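You operate a simulated robot arm through the tools that you are given. There is no shell and no other tool.

The job below is to be done with a simulated robot arm. You get a single attempt, and the scene is never put back.

JOB
Set the list's limits, then run the orange carton from the drawer table.
Fine: low and high dial as the product list says; start it from the blue square and leave it in its lane; the blue clipboard, the other carton, the other dials and the keys stay; Stop is free to press.

Only the result counts: the job must be done as asked and must still hold three seconds after the hand-in. Knocking over, shifting, dropping, spilling or breaking anything else fails it.

ROBOT AND FRAMES
A 6-joint arm with a three-finger gripper, fixed in place. Base frame: the origin is at the foot of the arm, x ahead of it, y to its left, z up. Lengths are in cm, angles in degrees, forces in N, time in s.
Its first joint turns from -166.0 to 166.0 degrees. Payload 4.89 kg.
The TCP is the grasp point between the finger pads, 3 cm short of the fingertips. In the tool frame z runs along the fingers and y along their closing line. Largest opening 16.4 cm; the body of the gripper starts 12.5 cm behind the TCP.
Orientation is told as [roll, pitch, yaw] about the base's x, y, z axes, in that order, counted from this pose: with the fingers straight down and closing along the base's y, the tool's x points along the base's -x, its y along +y and its z along -z.

CONTROLS
- The arm moves only by the tool step_arm. Its argument "commands" is a list of rows, each a list of 7 numbers: the shift along the base's x, y, z in mm, then the turn, a rotation vector about the base's x, y, z in degrees, then the opening, from 0 (shut) to 1 (fully open). In form: [[x, y, z, wx, wy, wz, gripper], ...]. A call has 1 to 20 rows; each row is the pose to reach, as a shift and turn from the pose commanded when the call began. Each row takes 0.2 s and may step no farther than 5 cm and 8.6 degrees from the row before; otherwise, or with a gripper value out of range, the whole call is refused. A pose out of reach is approached as far as the arm can. The call stops where the force on the tool passes 40 N (or 10 N more than at its start, if that is more) or the arm is blocked; 0.2 s more then pass. The fingers move at their own pace (about 10.8 cm/s each) and stop on an object; they squeeze with about 34 N. The grip force told is the motor's: it shows also when the fingers shut on nothing. Time passes only in rows, and 0.2 s behind the last, so rows that repeat a pose let the fingers close. The reply holds the time, the measured pose of the TCP, the force on the tool along the base axes, the opening and the grip force, in the units named above and with some noise, with the torque about the TCP (base axes, N m) and any sound that the robot's microphone picked up.
- Cameras (640 x 400 px; columns grow to the right, rows downward): "scene" is fixed at [21.84, -64.73, 138.59]; the picture's right is [0.62, -0.79, 0.00], its down [-0.50, -0.39, -0.77] and it looks along [0.61, 0.47, -0.64] (base axes); focal length 342 px, centre (320, 200). "wrist" rides on the gripper at [7.6, -0.2, -15.2] in the tool frame; the picture's right is [0.02, 1.00, 0.00], its down [-0.88, 0.02, -0.47] and it looks along [-0.47, 0.01, 0.88] (tool axes); focal length 247 px, centre (320, 200). There is no depth. A picture from a camera that has moved, and an enlarged one, comes with that camera's place and axes in the base frame and with its lens.
- grab_frame(camera): a new picture of that camera. It takes no simulated time.
- slide_trunk(by): slides the trunk up (or, below 0, down) by that many cm; the arm rides with it, the base frame stays. It gives what a move gives, with no picture.
- enlarge(camera, box): a new picture of the part [left, top, right, bottom] of that camera's present view, enlarged. It takes no simulated time.
- close_job(): hands the job in; it is judged then, once.

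Nothing tells you positions but the pictures and the camera data. Unless the task says otherwise, let go and move clear before handing in.

The tools are called after ">>>" by a JSON object that holds its "fn" and its "kwargs". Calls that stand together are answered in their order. step_arm: Moves the arm, as the interface text tells. Its arguments: {"type":"object","properties":{"commands":{"type":"array"}},"required":["commands"]} The other tools are called the same way: slide_trunk (by) slides the trunk up or down; grab_frame (camera) takes a picture; enlarge (camera, box) takes an enlarged picture of a part of a camera's view; close_job () hands the job in.

At the start:

```text
clock: 0.0
ee_pos: [61.8, -13.81, 108.85]
tool_rot: [0.1, 0.1, -0.1]
force: [0.2, 0.8, -0.4]
moment: [-0.01, 0.0, 0.01]
finger_gap: 16.39
finger_force: 0.0
trunk travel left (down, up): [-17.5, 21.5]
```

scene: 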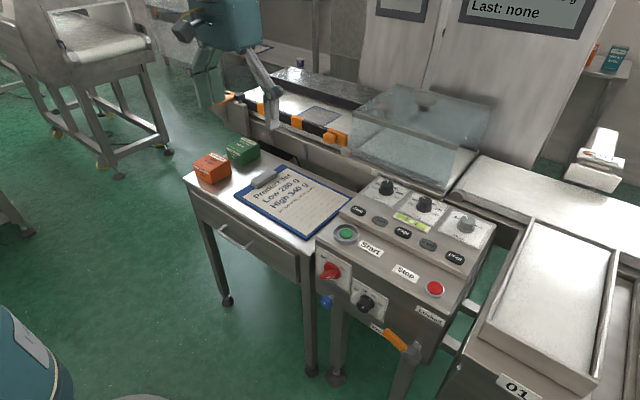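
wrist: 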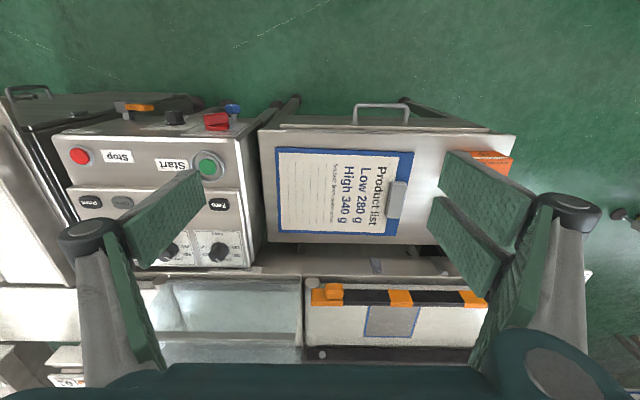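

I see a drawer table with an orange and a green carton and a clipboard (Low 280 g, High 340 g), a control box with dials, keys, Start/Stop, and a conveyor checkweigher behind. I'll look closer before moving anything.

>>> {"fn": "enlarge", "kwargs": {"camera": "scene", "box": [310, 160, 510, 285]}}

>>> {"fn": "enlarge", "kwargs": {"camera": "scene", "box": [180, 80, 360, 240]}}

>>> {"fn": "enlarge", "kwargs": {"camera": "scene", "box": [360, 0, 640, 120]}}

>>> {"fn": "enlarge", "kwargs": {"camera": "wrist", "box": [40, 100, 280, 280]}}

>>> {"fn": "enlarge", "kwargs": {"camera": "scene", "box": [300, 240, 460, 360]}}

```text
3.20 times, centred on (410, 222) of scene
camera zoom: at [21.84, -64.73, 138.59], right [0.62, -0.79, 0.0], down [-0.5, -0.39, -0.77], along [0.61, 0.47, -0.64], focal length 1094 px, centre (32, 128)
```

zoom: 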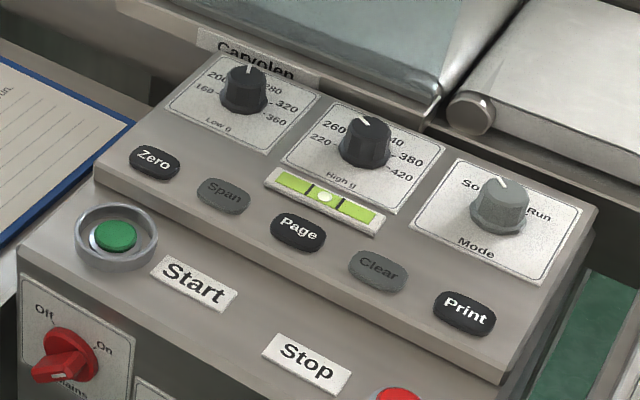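

```text
2.50 times, centred on (270, 160) of scene
camera zoom: at [21.84, -64.73, 138.59], right [0.62, -0.79, 0.0], down [-0.5, -0.39, -0.77], along [0.61, 0.47, -0.64], focal length 855 px, centre (445, 300)
```

zoom: 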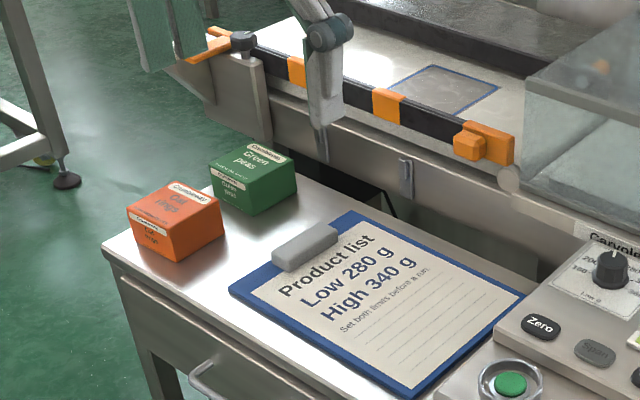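

```text
2.29 times, centred on (500, 60) of scene
camera zoom: at [21.84, -64.73, 138.59], right [0.62, -0.79, 0.0], down [-0.5, -0.39, -0.77], along [0.61, 0.47, -0.64], focal length 782 px, centre (-91, 520)
```

zoom: 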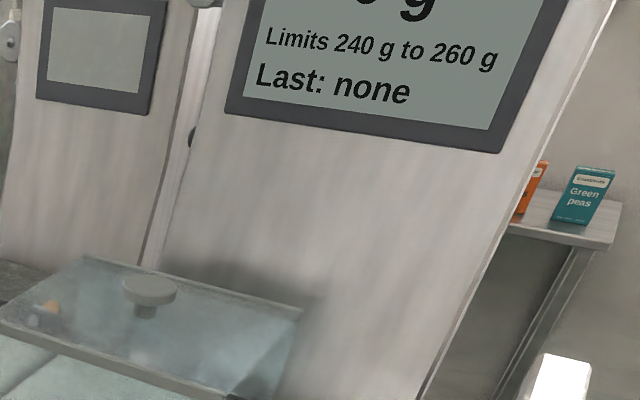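

```text
2.22 times, centred on (160, 190) of wrist
camera zoom: at [54.23, -13.88, 124.1], right [-0.02, 1.0, 0.0], down [0.88, 0.02, 0.47], along [0.47, 0.01, -0.88], focal length 549 px, centre (676, 222)
```

zoom: 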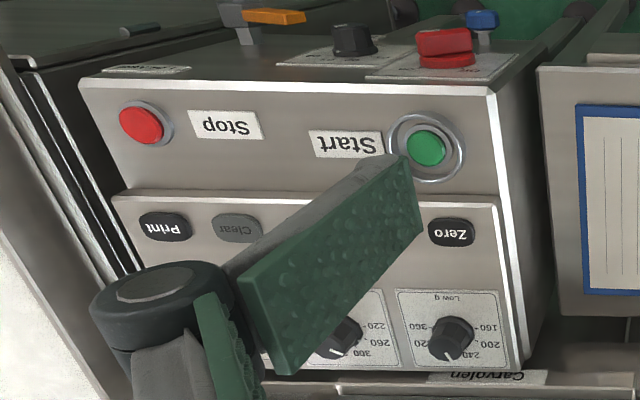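

```text
3.33 times, centred on (380, 300) of scene
camera zoom: at [21.84, -64.73, 138.59], right [0.62, -0.79, 0.0], down [-0.5, -0.39, -0.77], along [0.61, 0.47, -0.64], focal length 1140 px, centre (120, -133)
```

zoom: 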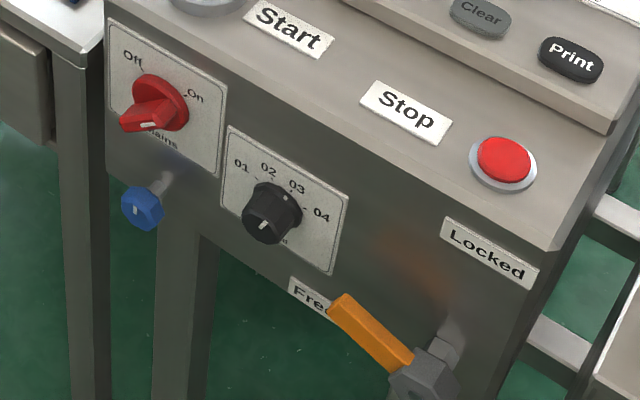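

The two dials sit near x≈90, y≈-35 and -45. The blue square looks to be far out, near x≈115, y≈7, with the cartons on the table to the left. I'll move the arm sideways at height to get a wrist view of the cartons and the infeed.

>>> {"fn": "step_arm", "kwargs": {"commands": [[0, 45, 0, 0, 0, 0, 1], [0, 90, 0, 0, 0, 0, 1], [0, 135, 0, 0, 0, 0, 1], [0, 180, 0, 0, 0, 0, 1], [0, 225, 0, 0, 0, 0, 1], [0, 250, 0, 0, 0, 0, 1], [0, 250, 0, 0, 0, 0, 1]]}}

```text
clock: 1.6
ee_pos: [61.8, 11.06, 108.78]
tool_rot: [0.1, 0.0, 0.0]
force: [1.0, -0.2, -0.6]
moment: [0.02, 0.02, 0.03]
finger_gap: 16.39
finger_force: 0.1
trunk travel left (down, up): [-17.5, 21.5]
```

>>> {"fn": "grab_frame", "kwargs": {"camera": "wrist"}}

>>> {"fn": "grab_frame", "kwargs": {"camera": "scene"}}

```text
taken
camera wrist: at [54.09, 11.15, 123.94], right [-0.02, 1.0, 0.0], down [0.88, 0.02, 0.47], along [0.47, 0.01, -0.88], focal length 247 px, centre (320, 200)
```

wrist: 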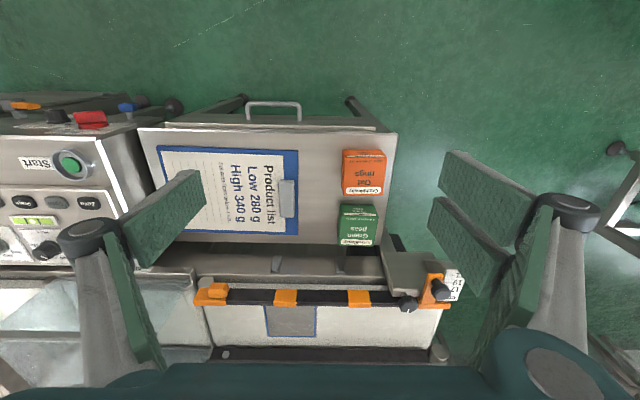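

```text
taken
```

scene: 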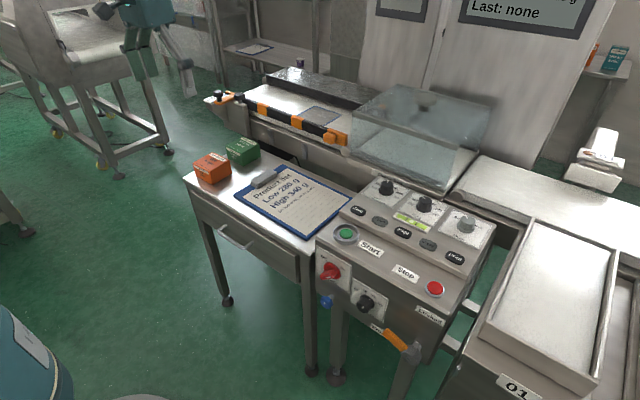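

>>> {"fn": "enlarge", "kwargs": {"camera": "wrist", "box": [180, 230, 480, 380]}}

>>> {"fn": "enlarge", "kwargs": {"camera": "wrist", "box": [320, 120, 480, 260]}}

>>> {"fn": "enlarge", "kwargs": {"camera": "scene", "box": [190, 60, 510, 190]}}

>>> {"fn": "enlarge", "kwargs": {"camera": "scene", "box": [400, 130, 640, 400]}}

```text
2.13 times, centred on (330, 305) of wrist
camera zoom: at [54.09, 11.15, 123.94], right [-0.02, 1.0, 0.0], down [0.88, 0.02, 0.47], along [0.47, 0.01, -0.88], focal length 527 px, centre (299, -24)
```

zoom: 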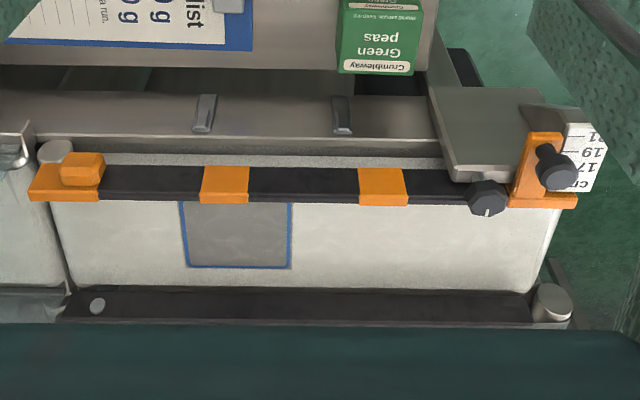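

```text
2.86 times, centred on (400, 190) of wrist
camera zoom: at [54.09, 11.15, 123.94], right [-0.02, 1.0, 0.0], down [0.88, 0.02, 0.47], along [0.47, 0.01, -0.88], focal length 706 px, centre (91, 229)
```

zoom: 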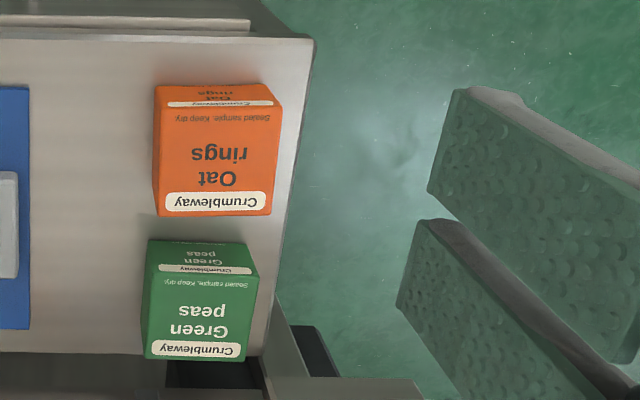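

```text
2.00 times, centred on (350, 125) of scene
camera zoom: at [21.84, -64.73, 138.59], right [0.62, -0.79, 0.0], down [-0.5, -0.39, -0.77], along [0.61, 0.47, -0.64], focal length 684 px, centre (260, 350)
```

zoom: 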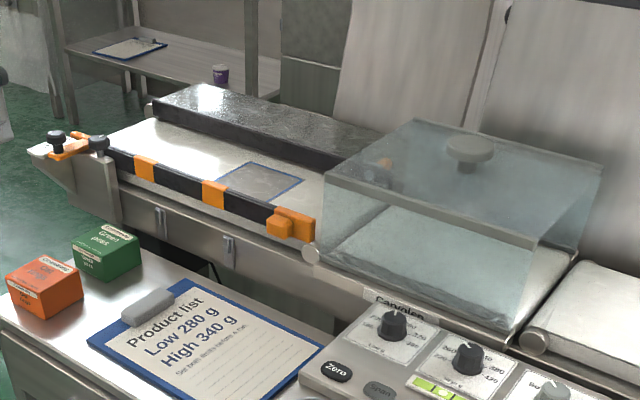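

```text
1.48 times, centred on (520, 265) of scene
camera zoom: at [21.84, -64.73, 138.59], right [0.62, -0.79, 0.0], down [-0.5, -0.39, -0.77], along [0.61, 0.47, -0.64], focal length 507 px, centre (24, 104)
```

zoom: 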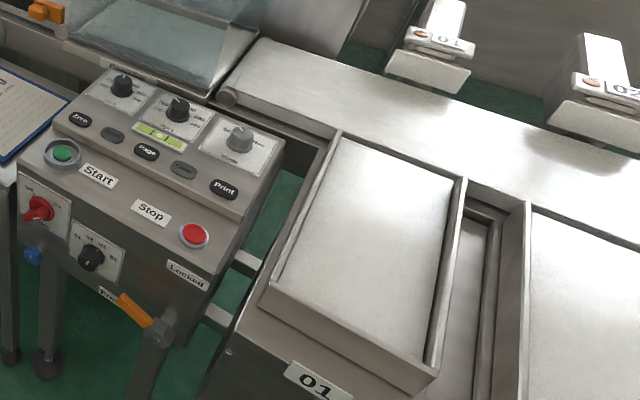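

The infeed belt has a fixed black/orange guide rail, with the blue square behind it at roughly x≈112, y≈5. The orange carton is on the table near x≈75, y≈21. I'll take sharper enlargements to pin these positions down.

>>> {"fn": "enlarge", "kwargs": {"camera": "scene", "box": [180, 130, 270, 190]}}

>>> {"fn": "enlarge", "kwargs": {"camera": "wrist", "box": [330, 140, 410, 260]}}

>>> {"fn": "enlarge", "kwargs": {"camera": "scene", "box": [290, 90, 370, 150]}}

>>> {"fn": "enlarge", "kwargs": {"camera": "wrist", "box": [180, 270, 340, 370]}}

```text
6.67 times, centred on (225, 160) of scene
camera zoom: at [21.84, -64.73, 138.59], right [0.62, -0.79, 0.0], down [-0.5, -0.39, -0.77], along [0.61, 0.47, -0.64], focal length 2280 px, centre (953, 467)
```

zoom: 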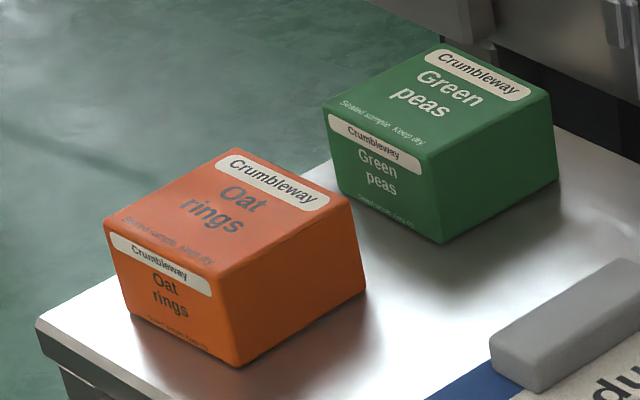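

```text
3.33 times, centred on (370, 200) of wrist
camera zoom: at [54.09, 11.15, 123.94], right [-0.02, 1.0, 0.0], down [0.88, 0.02, 0.47], along [0.47, 0.01, -0.88], focal length 823 px, centre (153, 200)
```

zoom: 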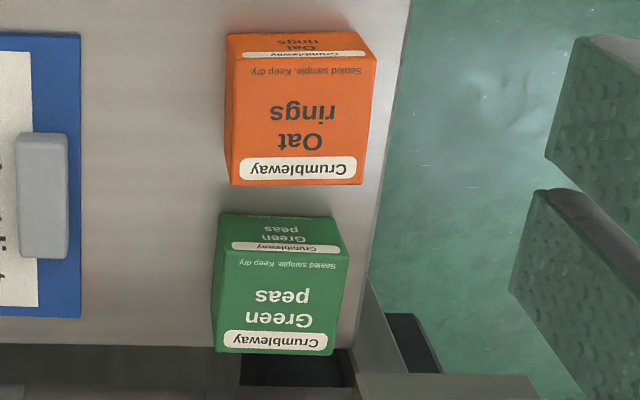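

```text
6.67 times, centred on (330, 120) of scene
camera zoom: at [21.84, -64.73, 138.59], right [0.62, -0.79, 0.0], down [-0.5, -0.39, -0.77], along [0.61, 0.47, -0.64], focal length 2280 px, centre (253, 733)
```

zoom: 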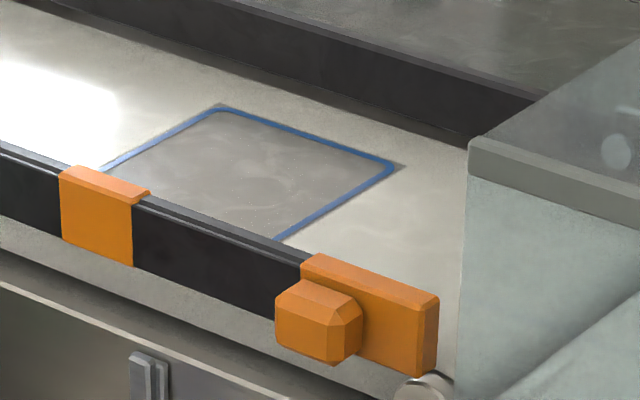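

```text
4.00 times, centred on (260, 320) of wrist
camera zoom: at [54.09, 11.15, 123.94], right [-0.02, 1.0, 0.0], down [0.88, 0.02, 0.47], along [0.47, 0.01, -0.88], focal length 988 px, centre (560, -280)
```

zoom: 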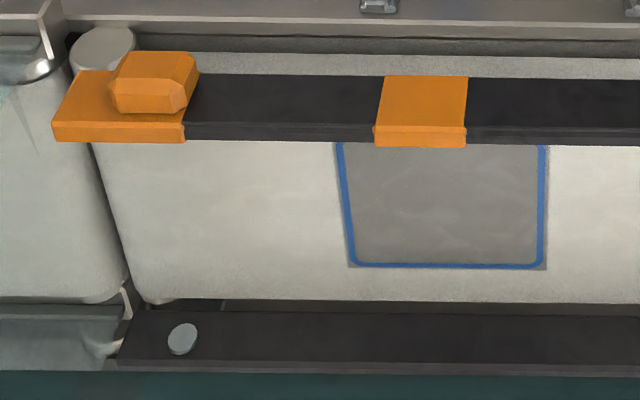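

The belt is at z≈83.2 and the square's centre is at about (111, 5). The rail top is at z≈87.8 near x≈99. The orange carton measures about 8.6 x 9 x 5 and is centred at (74.4, 21.2), with the table at z≈71.3. Next I'll go high above the dial panel to read the dials.

>>> {"fn": "step_arm", "kwargs": {"commands": [[8, -45, 0, 0, 0, 0, 1], [17, -90, 0, 0, 0, 0, 1], [26, -135, 0, 0, 0, 0, 1], [34, -180, 0, 0, 0, 0, 1], [43, -225, 0, 0, 0, 0, 1], [51, -270, 0, 0, 0, 0, 1], [60, -315, 0, 0, 0, 0, 1], [68, -360, 0, 0, 0, 0, 1], [77, -405, 0, 0, 0, 0, 1], [85, -450, 0, 0, 0, 0, 1], [92, -495, -10, 0, 0, 0, 1], [92, -510, -20, 0, 0, 0, 1], [92, -510, -20, 0, 0, 0, 1]]}}

>>> {"fn": "grab_frame", "kwargs": {"camera": "wrist"}}

>>> {"fn": "enlarge", "kwargs": {"camera": "wrist", "box": [200, 140, 440, 290]}}

>>> {"fn": "grab_frame", "kwargs": {"camera": "scene"}}

```text
clock: 4.4
ee_pos: [71.11, -39.8, 106.77]
tool_rot: [0.1, 0.1, 0.0]
force: [0.8, -0.7, -0.6]
moment: [0.07, 0.01, -0.04]
finger_gap: 16.41
finger_force: 0.0
trunk travel left (down, up): [-17.5, 21.5]
```

```text
taken
camera wrist: at [63.44, -39.9, 121.94], right [-0.02, 1.0, 0.0], down [0.88, 0.02, 0.47], along [0.47, 0.01, -0.88], focal length 247 px, centre (320, 200)
```

wrist: 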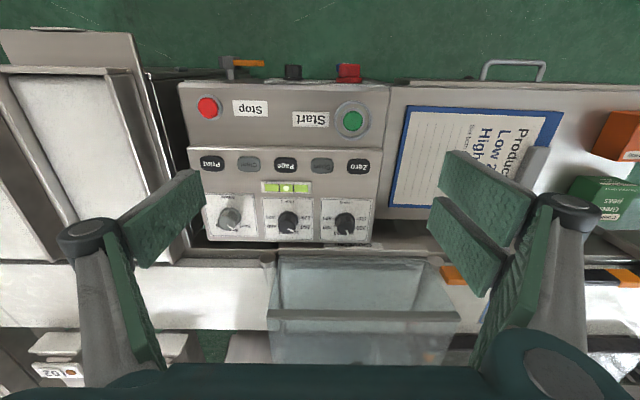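

```text
2.67 times, centred on (320, 215) of wrist
camera zoom: at [63.44, -39.9, 121.94], right [-0.02, 1.0, 0.0], down [0.88, 0.02, 0.47], along [0.47, 0.01, -0.88], focal length 659 px, centre (320, 160)
```

zoom: 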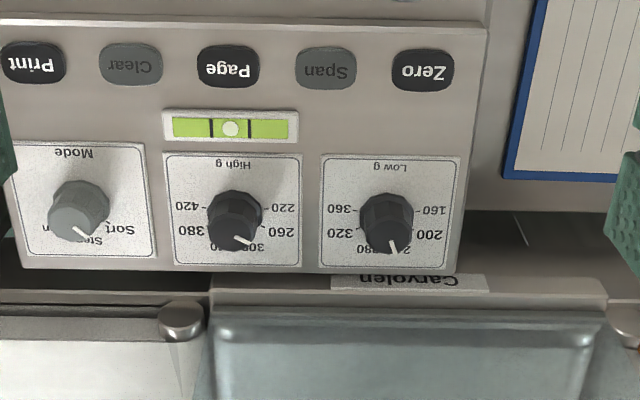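

```text
taken
```

scene: 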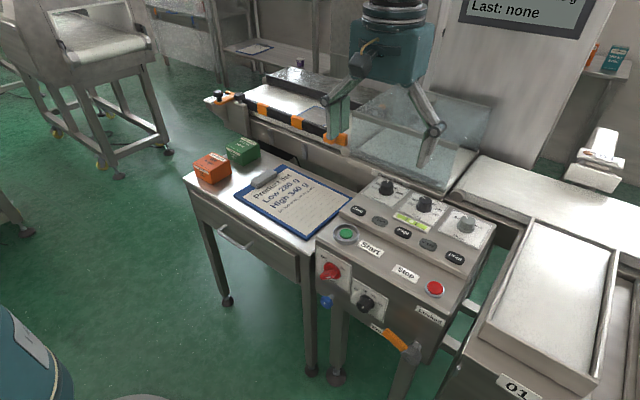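

The knobs are about 3.3 cm tall with tops at z≈85, Low near (89.4, -34.6) and High near (89.4, -45.1). The scale looks like roughly 36° per 40 g, turning clockwise from above. The display shows the limits live, so I can check each turn against it. Next I'll narrow the fingers and move over the High dial, well above it, to test reach.

>>> {"fn": "step_arm", "kwargs": {"commands": [[40, -10, -10, 0, 0, 0, 0.4], [80, -20, -20, 0, 0, 0, 0.4], [120, -30, -40, 0, 0, 0, 0.4], [160, -45, -60, 0, 0, 0, 0.4], [183, -53, -90, 0, 0, 0, 0.4], [183, -53, -90, 0, 0, 0, 0.4]]}}

>>> {"fn": "grab_frame", "kwargs": {"camera": "wrist"}}

>>> {"fn": "grab_frame", "kwargs": {"camera": "scene"}}

```text
clock: 5.8
ee_pos: [89.33, -45.21, 97.58]
tool_rot: [0.1, 0.0, 0.0]
force: [0.6, 0.1, 0.0]
moment: [0.06, 0.07, 0.02]
finger_gap: 6.54
finger_force: 0.1
trunk travel left (down, up): [-17.5, 21.5]
```

```text
taken
camera wrist: at [81.71, -45.33, 112.85], right [-0.02, 1.0, 0.0], down [0.88, 0.02, 0.47], along [0.47, 0.01, -0.88], focal length 247 px, centre (320, 200)
```

wrist: 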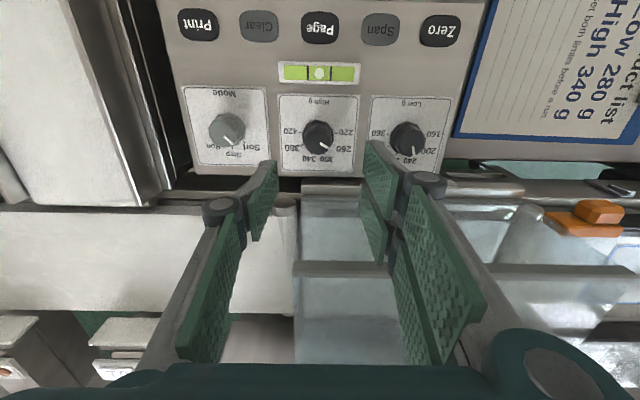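

```text
taken
```

scene: 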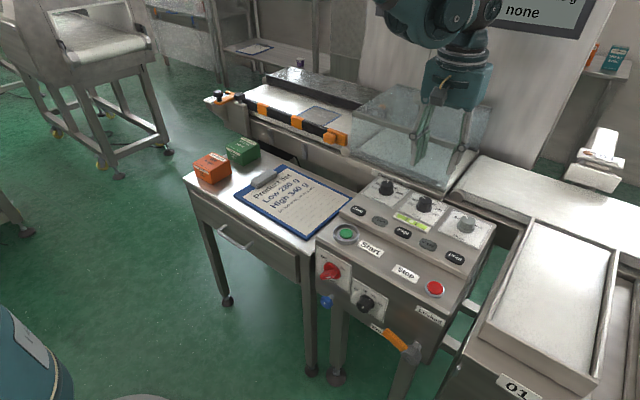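

The arm reaches the High dial at this height. I'll take a close view to fix the knob centres and scale angles.

>>> {"fn": "enlarge", "kwargs": {"camera": "wrist", "box": [260, 80, 480, 190]}}

>>> {"fn": "enlarge", "kwargs": {"camera": "scene", "box": [350, 170, 490, 250]}}

>>> {"fn": "enlarge", "kwargs": {"camera": "wrist", "box": [180, 80, 280, 180]}}

```text
2.91 times, centred on (370, 135) of wrist
camera zoom: at [81.71, -45.33, 112.85], right [-0.02, 1.0, 0.0], down [0.88, 0.02, 0.47], along [0.47, 0.01, -0.88], focal length 718 px, centre (174, 389)
```

zoom: 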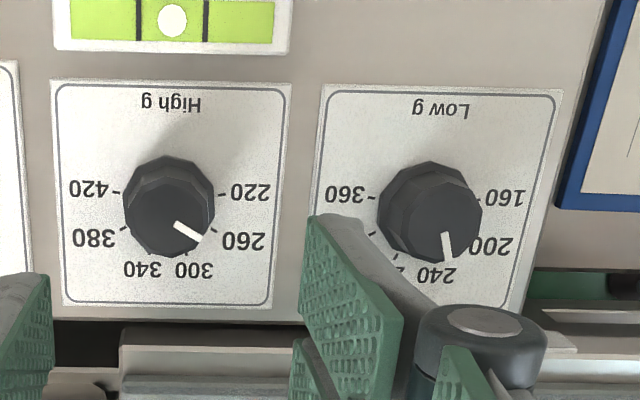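

```text
4.57 times, centred on (420, 210) of scene
camera zoom: at [21.84, -64.73, 138.59], right [0.62, -0.79, 0.0], down [-0.5, -0.39, -0.77], along [0.61, 0.47, -0.64], focal length 1563 px, centre (-137, 154)
```

zoom: 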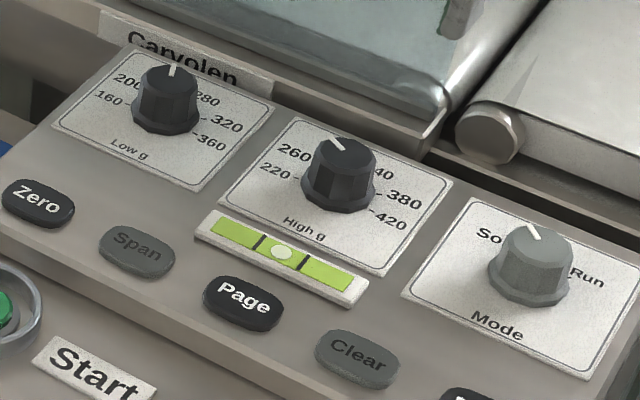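

```text
4.00 times, centred on (230, 130) of wrist
camera zoom: at [81.71, -45.33, 112.85], right [-0.02, 1.0, 0.0], down [0.88, 0.02, 0.47], along [0.47, 0.01, -0.88], focal length 988 px, centre (680, 480)
```

zoom: 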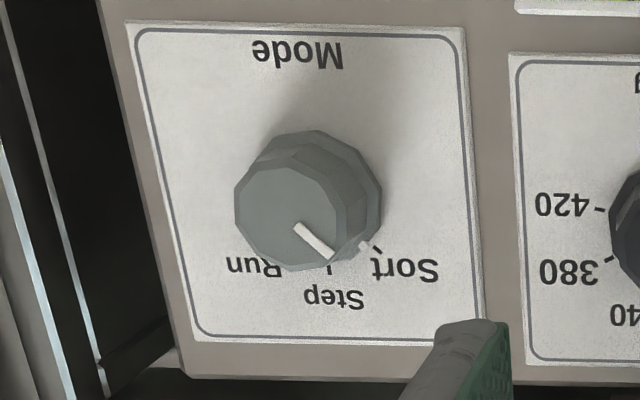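

>>> {"fn": "enlarge", "kwargs": {"camera": "wrist", "box": [270, 100, 370, 180]}}

```text
5.00 times, centred on (320, 140) of wrist
camera zoom: at [81.71, -45.33, 112.85], right [-0.02, 1.0, 0.0], down [0.88, 0.02, 0.47], along [0.47, 0.01, -0.88], focal length 1235 px, centre (320, 500)
```

zoom: 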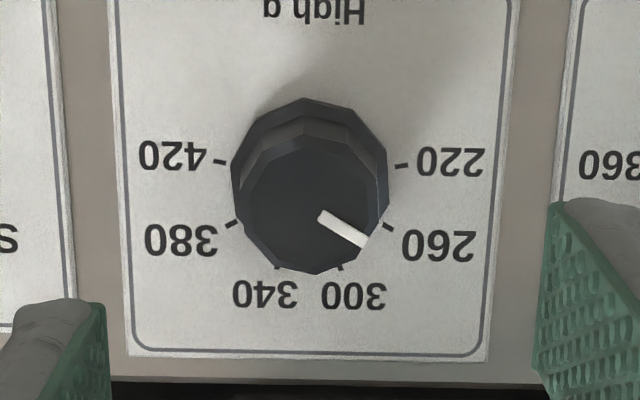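

High knob is centred at about (89.0, -45.35), top z≈84.8, about 4 cm across at the skirt; Low is at about (89.0, -34.7). Mode is on Sort and stays there. I'll pre-rotate the hand +36° and come down part-way over the High knob.

>>> {"fn": "step_arm", "kwargs": {"commands": [[0, 0, 0, 0, 0, 8, 0.4], [0, 0, 0, 0, 0, 16, 0.4], [-1, -1, 0, 0, 0, 24, 0.4], [-2, -2, 0, 0, 0, 32, 0.4], [-3, -2, -10, 0, 0, 37, 0.4], [-3, -2, -40, 0, 0, 37, 0.4], [-3, -2, -70, 0, 0, 37, 0.4], [-3, -2, -85, 0, 0, 37, 0.4], [-3, -2, -85, 0, 0, 37, 0.4]]}}

>>> {"fn": "grab_frame", "kwargs": {"camera": "wrist"}}

>>> {"fn": "enlarge", "kwargs": {"camera": "scene", "box": [340, 100, 500, 260]}}

```text
clock: 7.8
ee_pos: [89.0, -45.35, 89.13]
tool_rot: [0.0, 0.0, 37.0]
force: [0.5, -0.6, -0.8]
moment: [0.03, 0.05, 0.0]
finger_gap: 6.57
finger_force: 0.0
trunk travel left (down, up): [-17.5, 21.5]
```

```text
taken
camera wrist: at [83.02, -49.98, 104.37], right [-0.62, 0.79, 0.0], down [0.69, 0.55, 0.47], along [0.37, 0.29, -0.88], focal length 247 px, centre (320, 200)
```

wrist: 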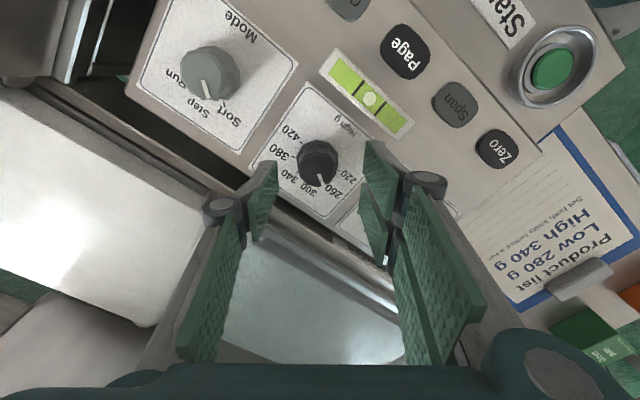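

```text
2.50 times, centred on (420, 180) of scene
camera zoom: at [21.84, -64.73, 138.59], right [0.62, -0.79, 0.0], down [-0.5, -0.39, -0.77], along [0.61, 0.47, -0.64], focal length 855 px, centre (70, 250)
```

zoom: 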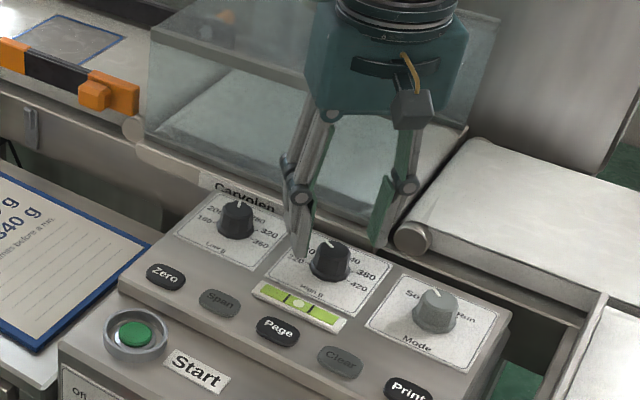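

The knob is centred between the fingers. I'll descend and close on it.

>>> {"fn": "step_arm", "kwargs": {"commands": [[0, 0, -15, 0, 0, 0, 0.4], [0, 0, -27, 0, 0, 0, 0.4], [0, 0, -35, 0, 0, 0, 0.4], [0, 0, -35, 0, 0, 0, 0.0], [0, 0, -35, 0, 0, 0, 0.0], [0, 0, -35, 0, 0, 0, 0.0]]}}

>>> {"fn": "enlarge", "kwargs": {"camera": "scene", "box": [340, 130, 480, 250]}}

>>> {"fn": "enlarge", "kwargs": {"camera": "wrist", "box": [240, 120, 400, 220]}}

```text
clock: 9.2
ee_pos: [89.2, -45.51, 85.96]
tool_rot: [-0.2, 0.0, 36.8]
force: [3.8, -4.3, -5.4]
moment: [-0.44, -0.34, -0.01]
finger_gap: 3.91
finger_force: 45.3
trunk travel left (down, up): [-17.5, 21.5]
stopped in row 6: the force on the tool passed its limit at 42 N (the readings are from after the stop); the commanded pose is now the measured one
```

```text
3.33 times, centred on (410, 190) of scene
camera zoom: at [21.84, -64.73, 138.59], right [0.62, -0.79, 0.0], down [-0.5, -0.39, -0.77], along [0.61, 0.47, -0.64], focal length 1140 px, centre (20, 233)
```

zoom: 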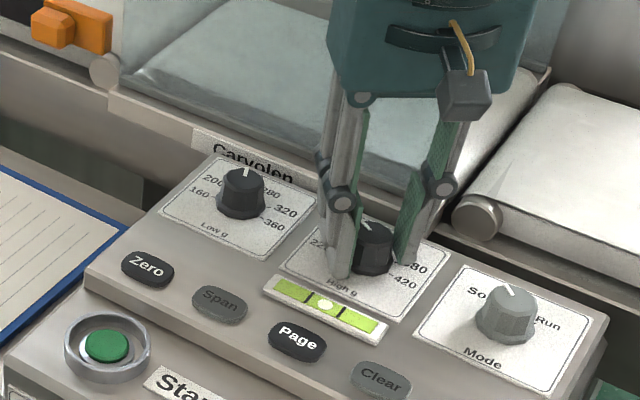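

```text
4.00 times, centred on (320, 170) of wrist
camera zoom: at [83.14, -50.09, 101.04], right [-0.62, 0.79, 0.0], down [0.69, 0.55, 0.47], along [0.37, 0.29, -0.88], focal length 988 px, centre (320, 320)
```

zoom: 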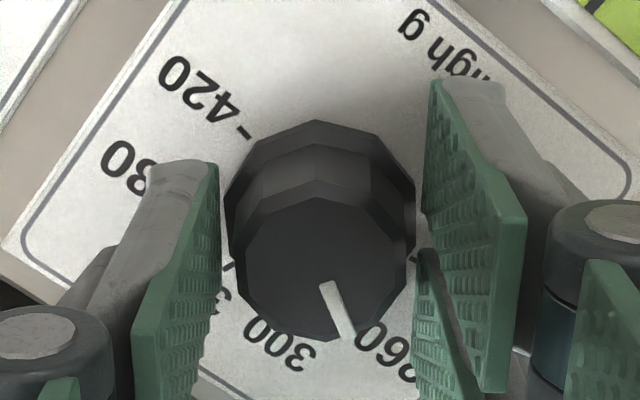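

The fingers hold the High knob at its skirt. I'll turn clockwise from above (negative z), with a check after the first part.

>>> {"fn": "step_arm", "kwargs": {"commands": [[0, 0, 0, 0, 0, -6, 0.0], [0, 0, 0, 0, 0, -12, 0.0], [0, 0, 0, 0, 0, -18, 0.0], [0, 0, 0, 0, 0, -24, 0.0], [0, 0, 0, 0, 0, -30, 0.0], [0, 0, 0, 0, 0, -36, 0.0]]}}

>>> {"fn": "enlarge", "kwargs": {"camera": "wrist", "box": [240, 120, 400, 220]}}

>>> {"fn": "grab_frame", "kwargs": {"camera": "scene"}}

```text
clock: 10.6
ee_pos: [89.16, -45.64, 85.79]
tool_rot: [-0.2, 0.0, 0.8]
force: [6.0, -4.3, -12.7]
moment: [-0.02, 0.31, -0.03]
finger_gap: 3.92
finger_force: 44.7
trunk travel left (down, up): [-17.5, 21.5]
```

```text
4.00 times, centred on (320, 170) of wrist
camera zoom: at [81.55, -45.65, 101.05], right [-0.04, 1.0, 0.0], down [0.88, 0.03, 0.47], along [0.47, 0.01, -0.88], focal length 988 px, centre (320, 320)
```

zoom: 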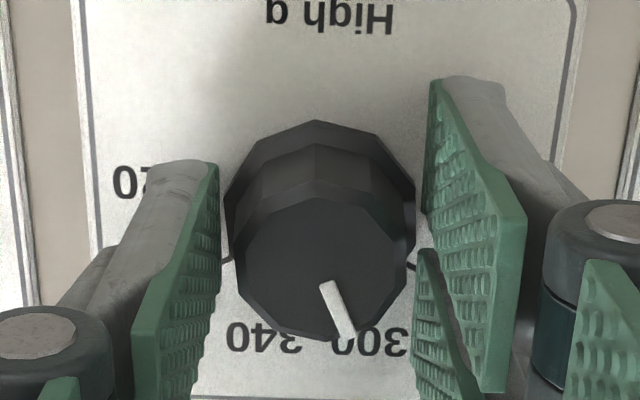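

```text
taken
```

scene: 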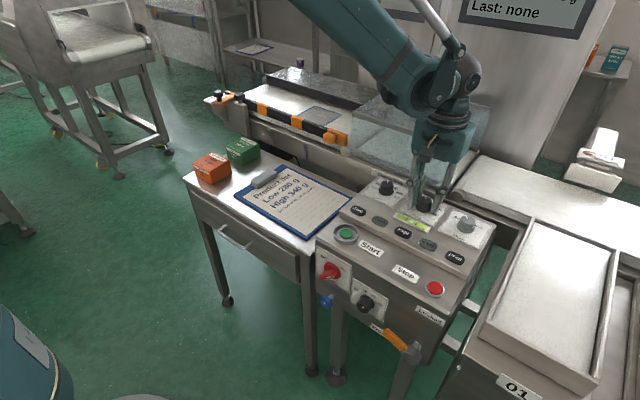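

The knob turns with the hand and points near 300. I'll check the display.

>>> {"fn": "enlarge", "kwargs": {"camera": "scene", "box": [440, 0, 600, 60]}}

```text
4.00 times, centred on (520, 30) of scene
camera zoom: at [21.84, -64.73, 138.59], right [0.62, -0.79, 0.0], down [-0.5, -0.39, -0.77], along [0.61, 0.47, -0.64], focal length 1368 px, centre (-480, 880)
```

zoom: 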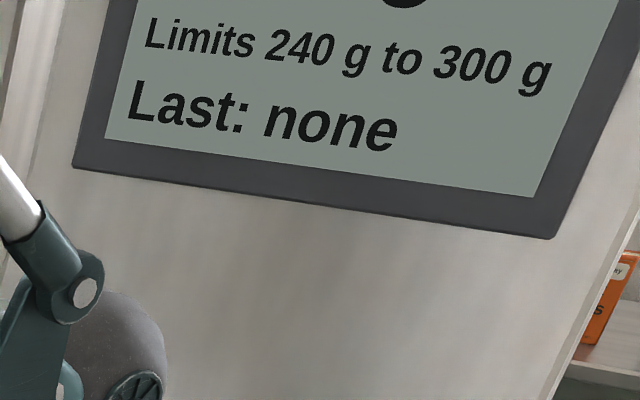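

The display reads 240 to 300, so 36° equals 40 g exactly. Another -36° should give 340.

>>> {"fn": "step_arm", "kwargs": {"commands": [[0, 0, 0, 0, 0, -6, 0.0], [0, 0, 0, 0, 0, -12, 0.0], [0, 0, 0, 0, 0, -18, 0.0], [0, 0, 0, 0, 0, -24, 0.0], [0, 0, 0, 0, 0, -30, 0.0], [0, 0, 0, 0, 0, -36, 0.0]]}}

>>> {"fn": "enlarge", "kwargs": {"camera": "wrist", "box": [240, 120, 400, 220]}}

>>> {"fn": "enlarge", "kwargs": {"camera": "scene", "box": [440, 0, 600, 60]}}

```text
clock: 12.0
ee_pos: [89.12, -45.53, 85.8]
tool_rot: [-0.1, 0.0, -35.3]
force: [7.5, -14.1, -7.7]
moment: [-0.76, -0.42, -0.06]
finger_gap: 3.92
finger_force: 45.1
trunk travel left (down, up): [-17.5, 21.5]
```

```text
4.00 times, centred on (320, 170) of wrist
camera zoom: at [82.87, -41.11, 101.05], right [0.56, 0.83, 0.0], down [0.73, -0.49, 0.47], along [0.39, -0.27, -0.88], focal length 988 px, centre (320, 320)
```

zoom: 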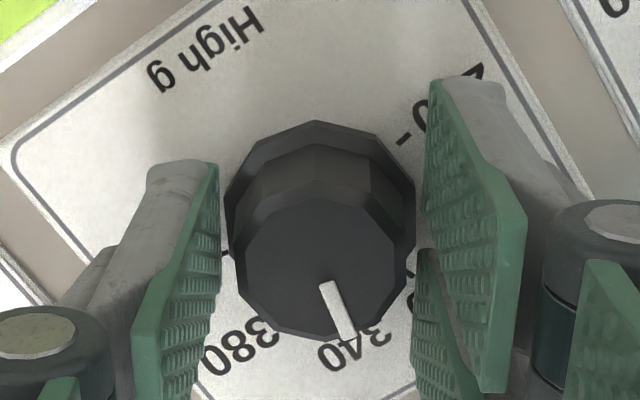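

```text
4.00 times, centred on (520, 30) of scene
camera zoom: at [21.84, -64.73, 138.59], right [0.62, -0.79, 0.0], down [-0.5, -0.39, -0.77], along [0.61, 0.47, -0.64], focal length 1368 px, centre (-480, 880)
```

zoom: 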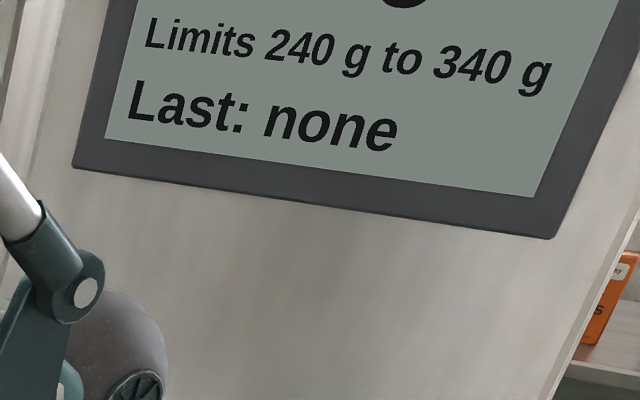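

The display now reads 340. I'll release, rise, and move over the Low knob with yaw back to 0.

>>> {"fn": "step_arm", "kwargs": {"commands": [[0, 0, 0, 0, 0, 0, 0.4], [0, 0, 0, 0, 0, 0, 0.4], [0, 0, 10, 0, 0, 0, 0.4], [0, 0, 40, 0, 0, 0, 0.4], [0, 0, 75, 0, 0, 0, 0.4], [0, 25, 85, 0, 0, 8, 0.4], [0, 50, 85, 0, 0, 16, 0.4], [0, 75, 85, 0, 0, 24, 0.4], [0, 100, 85, 0, 0, 32, 0.4], [0, 107, 65, 0, 0, 35, 0.4], [0, 107, 40, 0, 0, 35, 0.4], [0, 107, 40, 0, 0, 35, 0.4]]}}

>>> {"fn": "grab_frame", "kwargs": {"camera": "wrist"}}

>>> {"fn": "enlarge", "kwargs": {"camera": "scene", "box": [440, 0, 600, 60]}}

>>> {"fn": "enlarge", "kwargs": {"camera": "scene", "box": [340, 130, 480, 250]}}

```text
clock: 14.6
ee_pos: [89.08, -34.8, 89.69]
tool_rot: [-0.3, 0.0, -0.1]
force: [1.0, -0.2, 0.0]
moment: [-0.04, 0.0, 0.05]
finger_gap: 6.57
finger_force: 0.1
trunk travel left (down, up): [-17.5, 21.5]
```

```text
taken
camera wrist: at [81.33, -34.85, 104.87], right [-0.02, 1.0, 0.0], down [0.88, 0.02, 0.47], along [0.47, 0.01, -0.88], focal length 247 px, centre (320, 200)
```

wrist: 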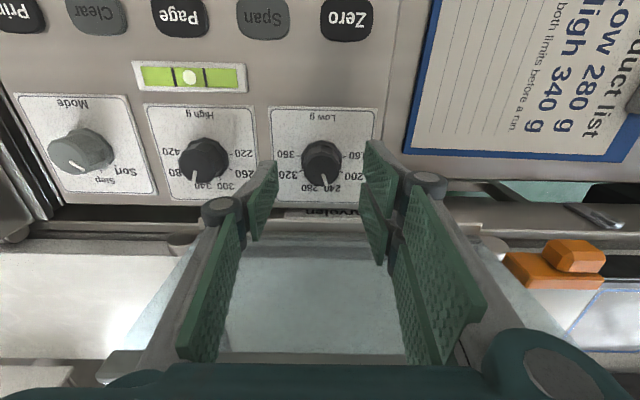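

```text
4.00 times, centred on (520, 30) of scene
camera zoom: at [21.84, -64.73, 138.59], right [0.62, -0.79, 0.0], down [-0.5, -0.39, -0.77], along [0.61, 0.47, -0.64], focal length 1368 px, centre (-480, 880)
```

zoom: 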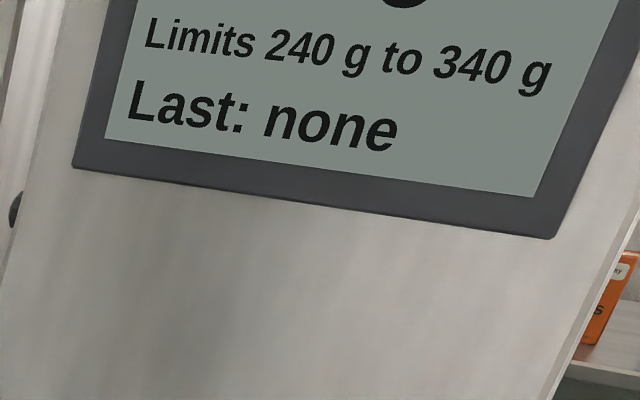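

```text
3.33 times, centred on (410, 190) of scene
camera zoom: at [21.84, -64.73, 138.59], right [0.62, -0.79, 0.0], down [-0.5, -0.39, -0.77], along [0.61, 0.47, -0.64], focal length 1140 px, centre (20, 233)
```

zoom: 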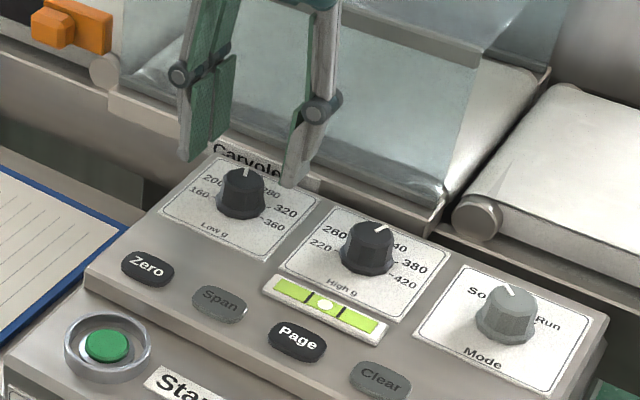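

High stays at 340 and the Low knob is centred between the fingers. I'll descend and grip it.

>>> {"fn": "step_arm", "kwargs": {"commands": [[0, 0, -15, 0, 0, 0, 0.4], [0, 0, -28, 0, 0, 0, 0.4], [0, 0, -37, 0, 0, 0, 0.4], [0, 0, -37, 0, 0, 0, 0.2], [0, 0, -37, 0, 0, 0, 0.15], [0, 0, -37, 0, 0, 0, 0.0], [0, 0, -37, 0, 0, 0, 0.0]]}}

>>> {"fn": "enlarge", "kwargs": {"camera": "wrist", "box": [240, 120, 400, 220]}}

>>> {"fn": "enlarge", "kwargs": {"camera": "scene", "box": [440, 0, 600, 60]}}

```text
clock: 16.2
ee_pos: [89.19, -34.63, 85.92]
tool_rot: [-0.2, 0.0, 0.0]
force: [4.4, 4.1, -6.8]
moment: [0.11, -0.4, -0.02]
finger_gap: 3.89
finger_force: 44.9
trunk travel left (down, up): [-17.5, 21.5]
```

```text
4.00 times, centred on (320, 170) of wrist
camera zoom: at [81.51, -34.74, 101.17], right [-0.02, 1.0, 0.0], down [0.88, 0.02, 0.47], along [0.47, 0.01, -0.88], focal length 988 px, centre (320, 320)
```

zoom: 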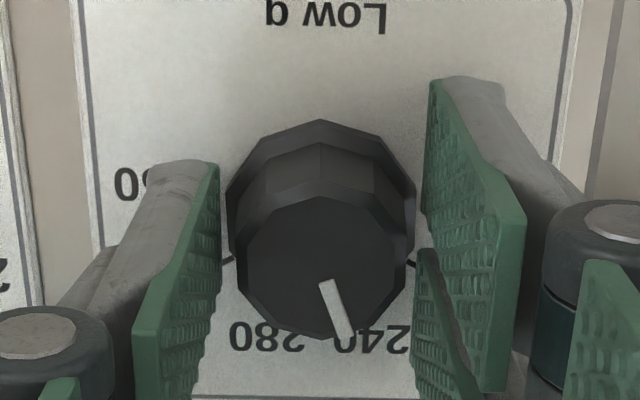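

```text
4.00 times, centred on (520, 30) of scene
camera zoom: at [21.84, -64.73, 138.59], right [0.62, -0.79, 0.0], down [-0.5, -0.39, -0.77], along [0.61, 0.47, -0.64], focal length 1368 px, centre (-480, 880)
```

zoom: 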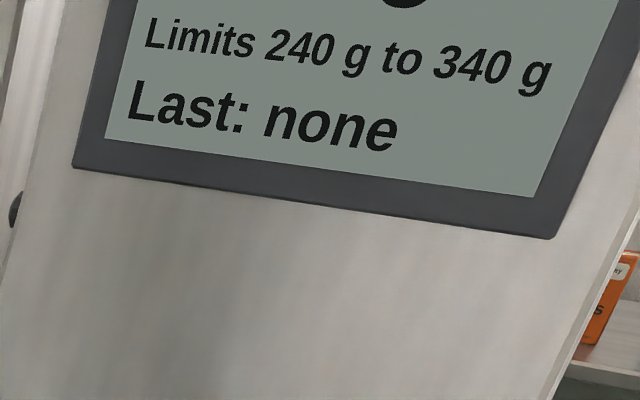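

The Low knob is gripped and still reads 240. Turning -36° should bring it to 280.

>>> {"fn": "step_arm", "kwargs": {"commands": [[0, 0, 0, 0, 0, -6, 0.0], [0, 0, 0, 0, 0, -12, 0.0], [0, 0, 0, 0, 0, -18, 0.0], [0, 0, 0, 0, 0, -24, 0.0], [0, 0, 0, 0, 0, -30, 0.0], [0, 0, 0, 0, 0, -36, 0.0]]}}

>>> {"fn": "enlarge", "kwargs": {"camera": "wrist", "box": [240, 120, 400, 220]}}

>>> {"fn": "enlarge", "kwargs": {"camera": "scene", "box": [440, 0, 600, 60]}}

```text
clock: 17.5
ee_pos: [89.15, -34.67, 85.93]
tool_rot: [-0.2, 0.1, -33.5]
force: [0.5, 3.5, -15.6]
moment: [0.11, 0.03, -0.03]
finger_gap: 3.91
finger_force: 45.2
trunk travel left (down, up): [-17.5, 21.5]
stopped in row 6: the force on the tool passed its limit at 40 N (the readings are from after the stop); the commanded pose is now the measured one
```

```text
4.00 times, centred on (320, 170) of wrist
camera zoom: at [82.78, -30.53, 101.29], right [0.53, 0.85, 0.0], down [0.75, -0.47, 0.47], along [0.4, -0.25, -0.88], focal length 988 px, centre (320, 320)
```

zoom: 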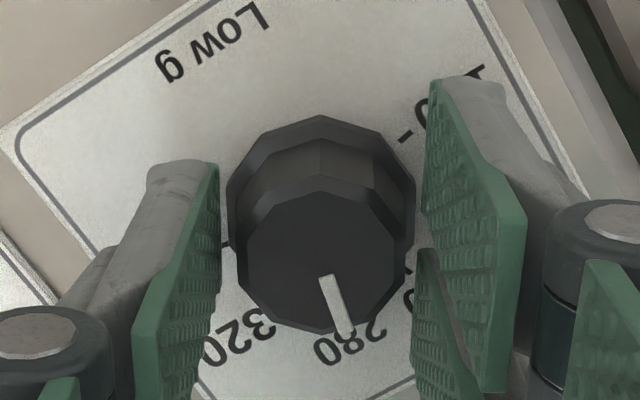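

```text
4.00 times, centred on (520, 30) of scene
camera zoom: at [21.84, -64.73, 138.59], right [0.62, -0.79, 0.0], down [-0.5, -0.39, -0.77], along [0.61, 0.47, -0.64], focal length 1368 px, centre (-480, 880)
```

zoom: 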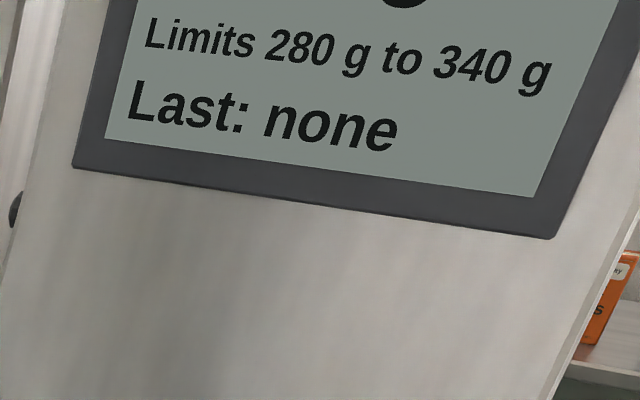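

The display reads 280 after 33.5°. I'll add the remaining couple of degrees to centre on the mark, then release and check.

>>> {"fn": "step_arm", "kwargs": {"commands": [[0, 0, 0, 0, 0, -1.2, 0.0], [0, 0, 0, 0, 0, -2.4, 0.0], [0, 0, 0, 0, 0, -2.4, 0.0]]}}

>>> {"fn": "enlarge", "kwargs": {"camera": "scene", "box": [440, 0, 600, 60]}}

>>> {"fn": "enlarge", "kwargs": {"camera": "wrist", "box": [240, 120, 400, 220]}}

```text
clock: 18.3
ee_pos: [89.22, -34.7, 86.06]
tool_rot: [-0.2, 0.0, -35.9]
force: [10.7, 4.8, -13.1]
moment: [0.15, -0.3, -0.03]
finger_gap: 3.9
finger_force: 45.1
trunk travel left (down, up): [-17.5, 21.5]
```

```text
4.00 times, centred on (520, 30) of scene
camera zoom: at [21.84, -64.73, 138.59], right [0.62, -0.79, 0.0], down [-0.5, -0.39, -0.77], along [0.61, 0.47, -0.64], focal length 1368 px, centre (-480, 880)
```

zoom: 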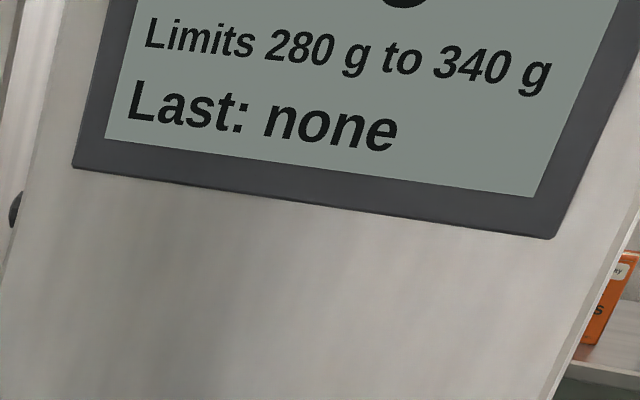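

```text
4.00 times, centred on (320, 170) of wrist
camera zoom: at [82.94, -30.27, 101.29], right [0.57, 0.82, 0.0], down [0.73, -0.5, 0.47], along [0.39, -0.27, -0.88], focal length 988 px, centre (320, 320)
```

zoom: 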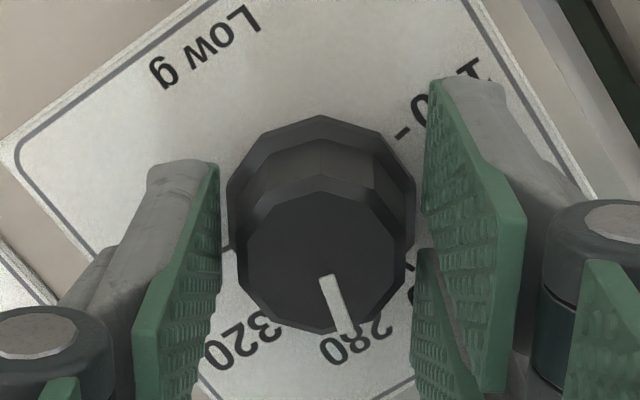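

Both limits read 280 and 340. I'll release the knob, rise, and test tilted-tool reach over the belt before fetching the carton.

>>> {"fn": "step_arm", "kwargs": {"commands": [[0, 0, 0, 0, 0, 0, 0.4], [0, 0, 0, 0, 0, 0, 0.4], [0, 0, 10, 0, 0, 0, 0.4], [0, 0, 45, 0, 0, 0, 0.4], [0, 0, 90, 0, 0, 0, 0.4], [0, 0, 135, 0, 0, 6, 0.4], [-20, 15, 170, 0, 0, 14, 0.4], [-40, 40, 200, 0, 0, 22, 0.4], [-40, 80, 200, 0, 0, 30, 0.4], [-40, 120, 200, 0, 0, 36, 0.4], [-40, 165, 200, 0, 0, 36, 0.4], [-40, 210, 200, 0, 0, 36, 0.4], [-40, 255, 200, 0, 0, 36, 0.4], [-40, 300, 200, 0, 0, 36, 0.4], [-40, 345, 200, 0, 0, 36, 0.4], [-40, 390, 200, 0, 0, 36, 0.4], [-40, 397, 200, 0, 0, 36, 0.4]]}}

>>> {"fn": "grab_frame", "kwargs": {"camera": "scene"}}

>>> {"fn": "enlarge", "kwargs": {"camera": "scene", "box": [440, 0, 600, 60]}}

>>> {"fn": "enlarge", "kwargs": {"camera": "scene", "box": [340, 160, 500, 260]}}

>>> {"fn": "grab_frame", "kwargs": {"camera": "wrist"}}

```text
clock: 21.9
ee_pos: [85.04, 5.05, 106.04]
tool_rot: [-0.2, 0.0, 0.3]
force: [0.3, 0.3, -0.3]
moment: [-0.06, 0.0, 0.02]
finger_gap: 6.55
finger_force: 0.0
trunk travel left (down, up): [-17.5, 21.5]
```

```text
taken
```

scene: 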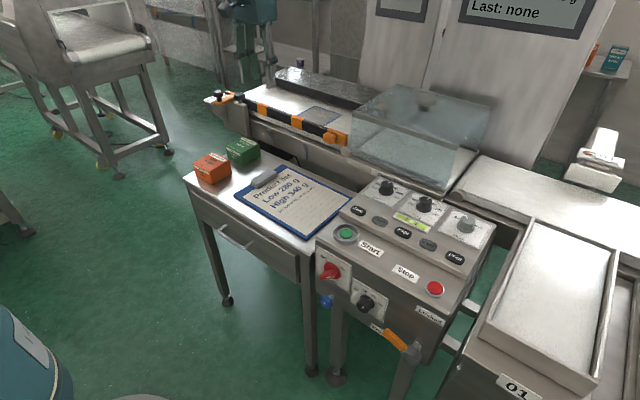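

```text
4.00 times, centred on (520, 30) of scene
camera zoom: at [21.84, -64.73, 138.59], right [0.62, -0.79, 0.0], down [-0.5, -0.39, -0.77], along [0.61, 0.47, -0.64], focal length 1368 px, centre (-480, 880)
```

zoom: 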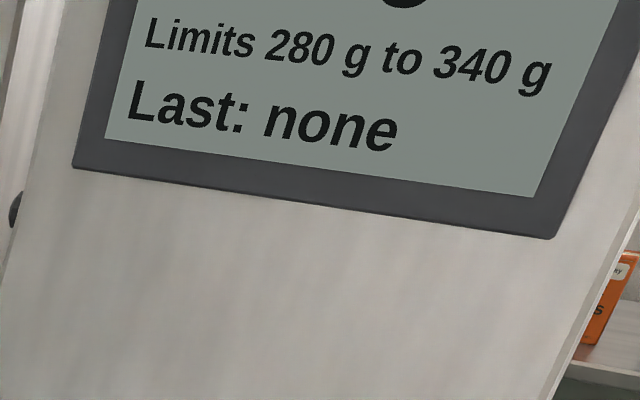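

```text
4.00 times, centred on (420, 210) of scene
camera zoom: at [21.84, -64.73, 138.59], right [0.62, -0.79, 0.0], down [-0.5, -0.39, -0.77], along [0.61, 0.47, -0.64], focal length 1368 px, centre (-80, 160)
```

zoom: 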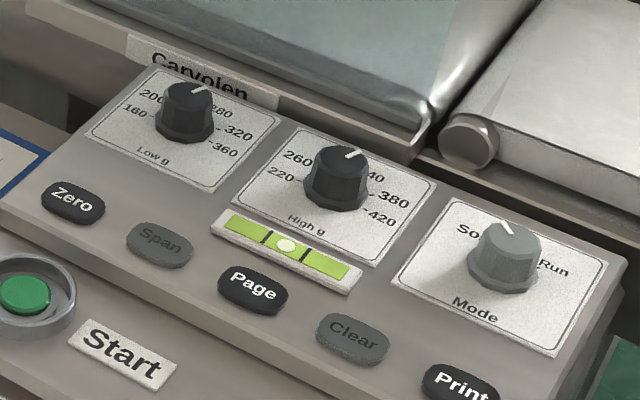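

```text
taken
camera wrist: at [77.42, 4.96, 121.34], right [-0.02, 1.0, 0.0], down [0.88, 0.02, 0.47], along [0.47, 0.01, -0.88], focal length 247 px, centre (320, 200)
```

wrist: 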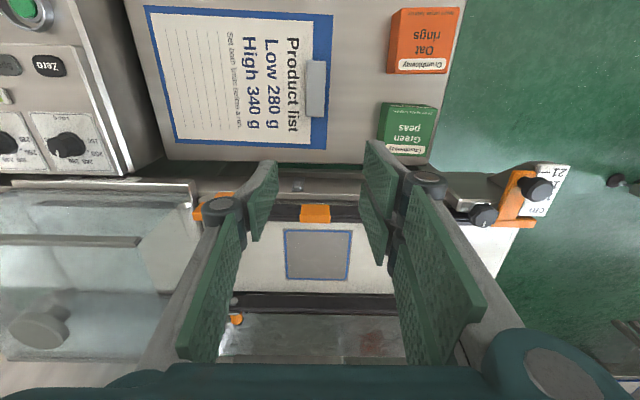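

Both limits hold. The blue square is now fully visible, so I'll measure it and the surrounding rails.

>>> {"fn": "enlarge", "kwargs": {"camera": "wrist", "box": [240, 180, 400, 330]}}

>>> {"fn": "enlarge", "kwargs": {"camera": "wrist", "box": [360, 0, 480, 170]}}

```text
2.67 times, centred on (320, 255) of wrist
camera zoom: at [77.42, 4.96, 121.34], right [-0.02, 1.0, 0.0], down [0.88, 0.02, 0.47], along [0.47, 0.01, -0.88], focal length 659 px, centre (320, 53)
```

zoom: 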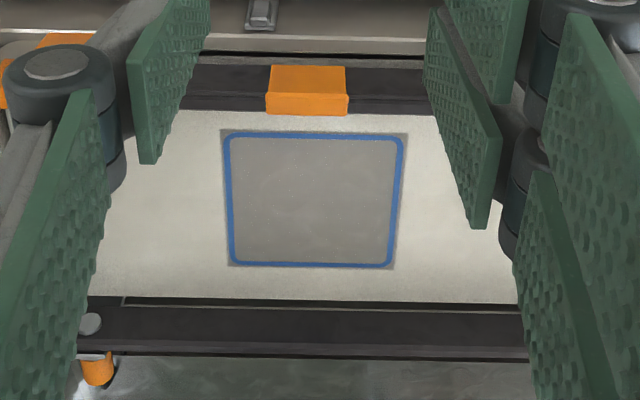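

```text
2.35 times, centred on (420, 85) of wrist
camera zoom: at [77.42, 4.96, 121.34], right [-0.02, 1.0, 0.0], down [0.88, 0.02, 0.47], along [0.47, 0.01, -0.88], focal length 581 px, centre (85, 471)
```

zoom: 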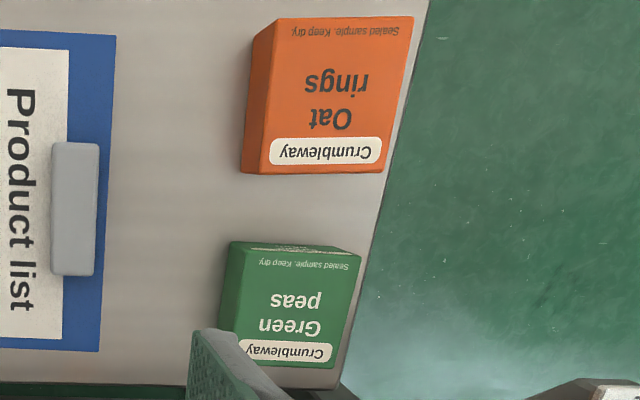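

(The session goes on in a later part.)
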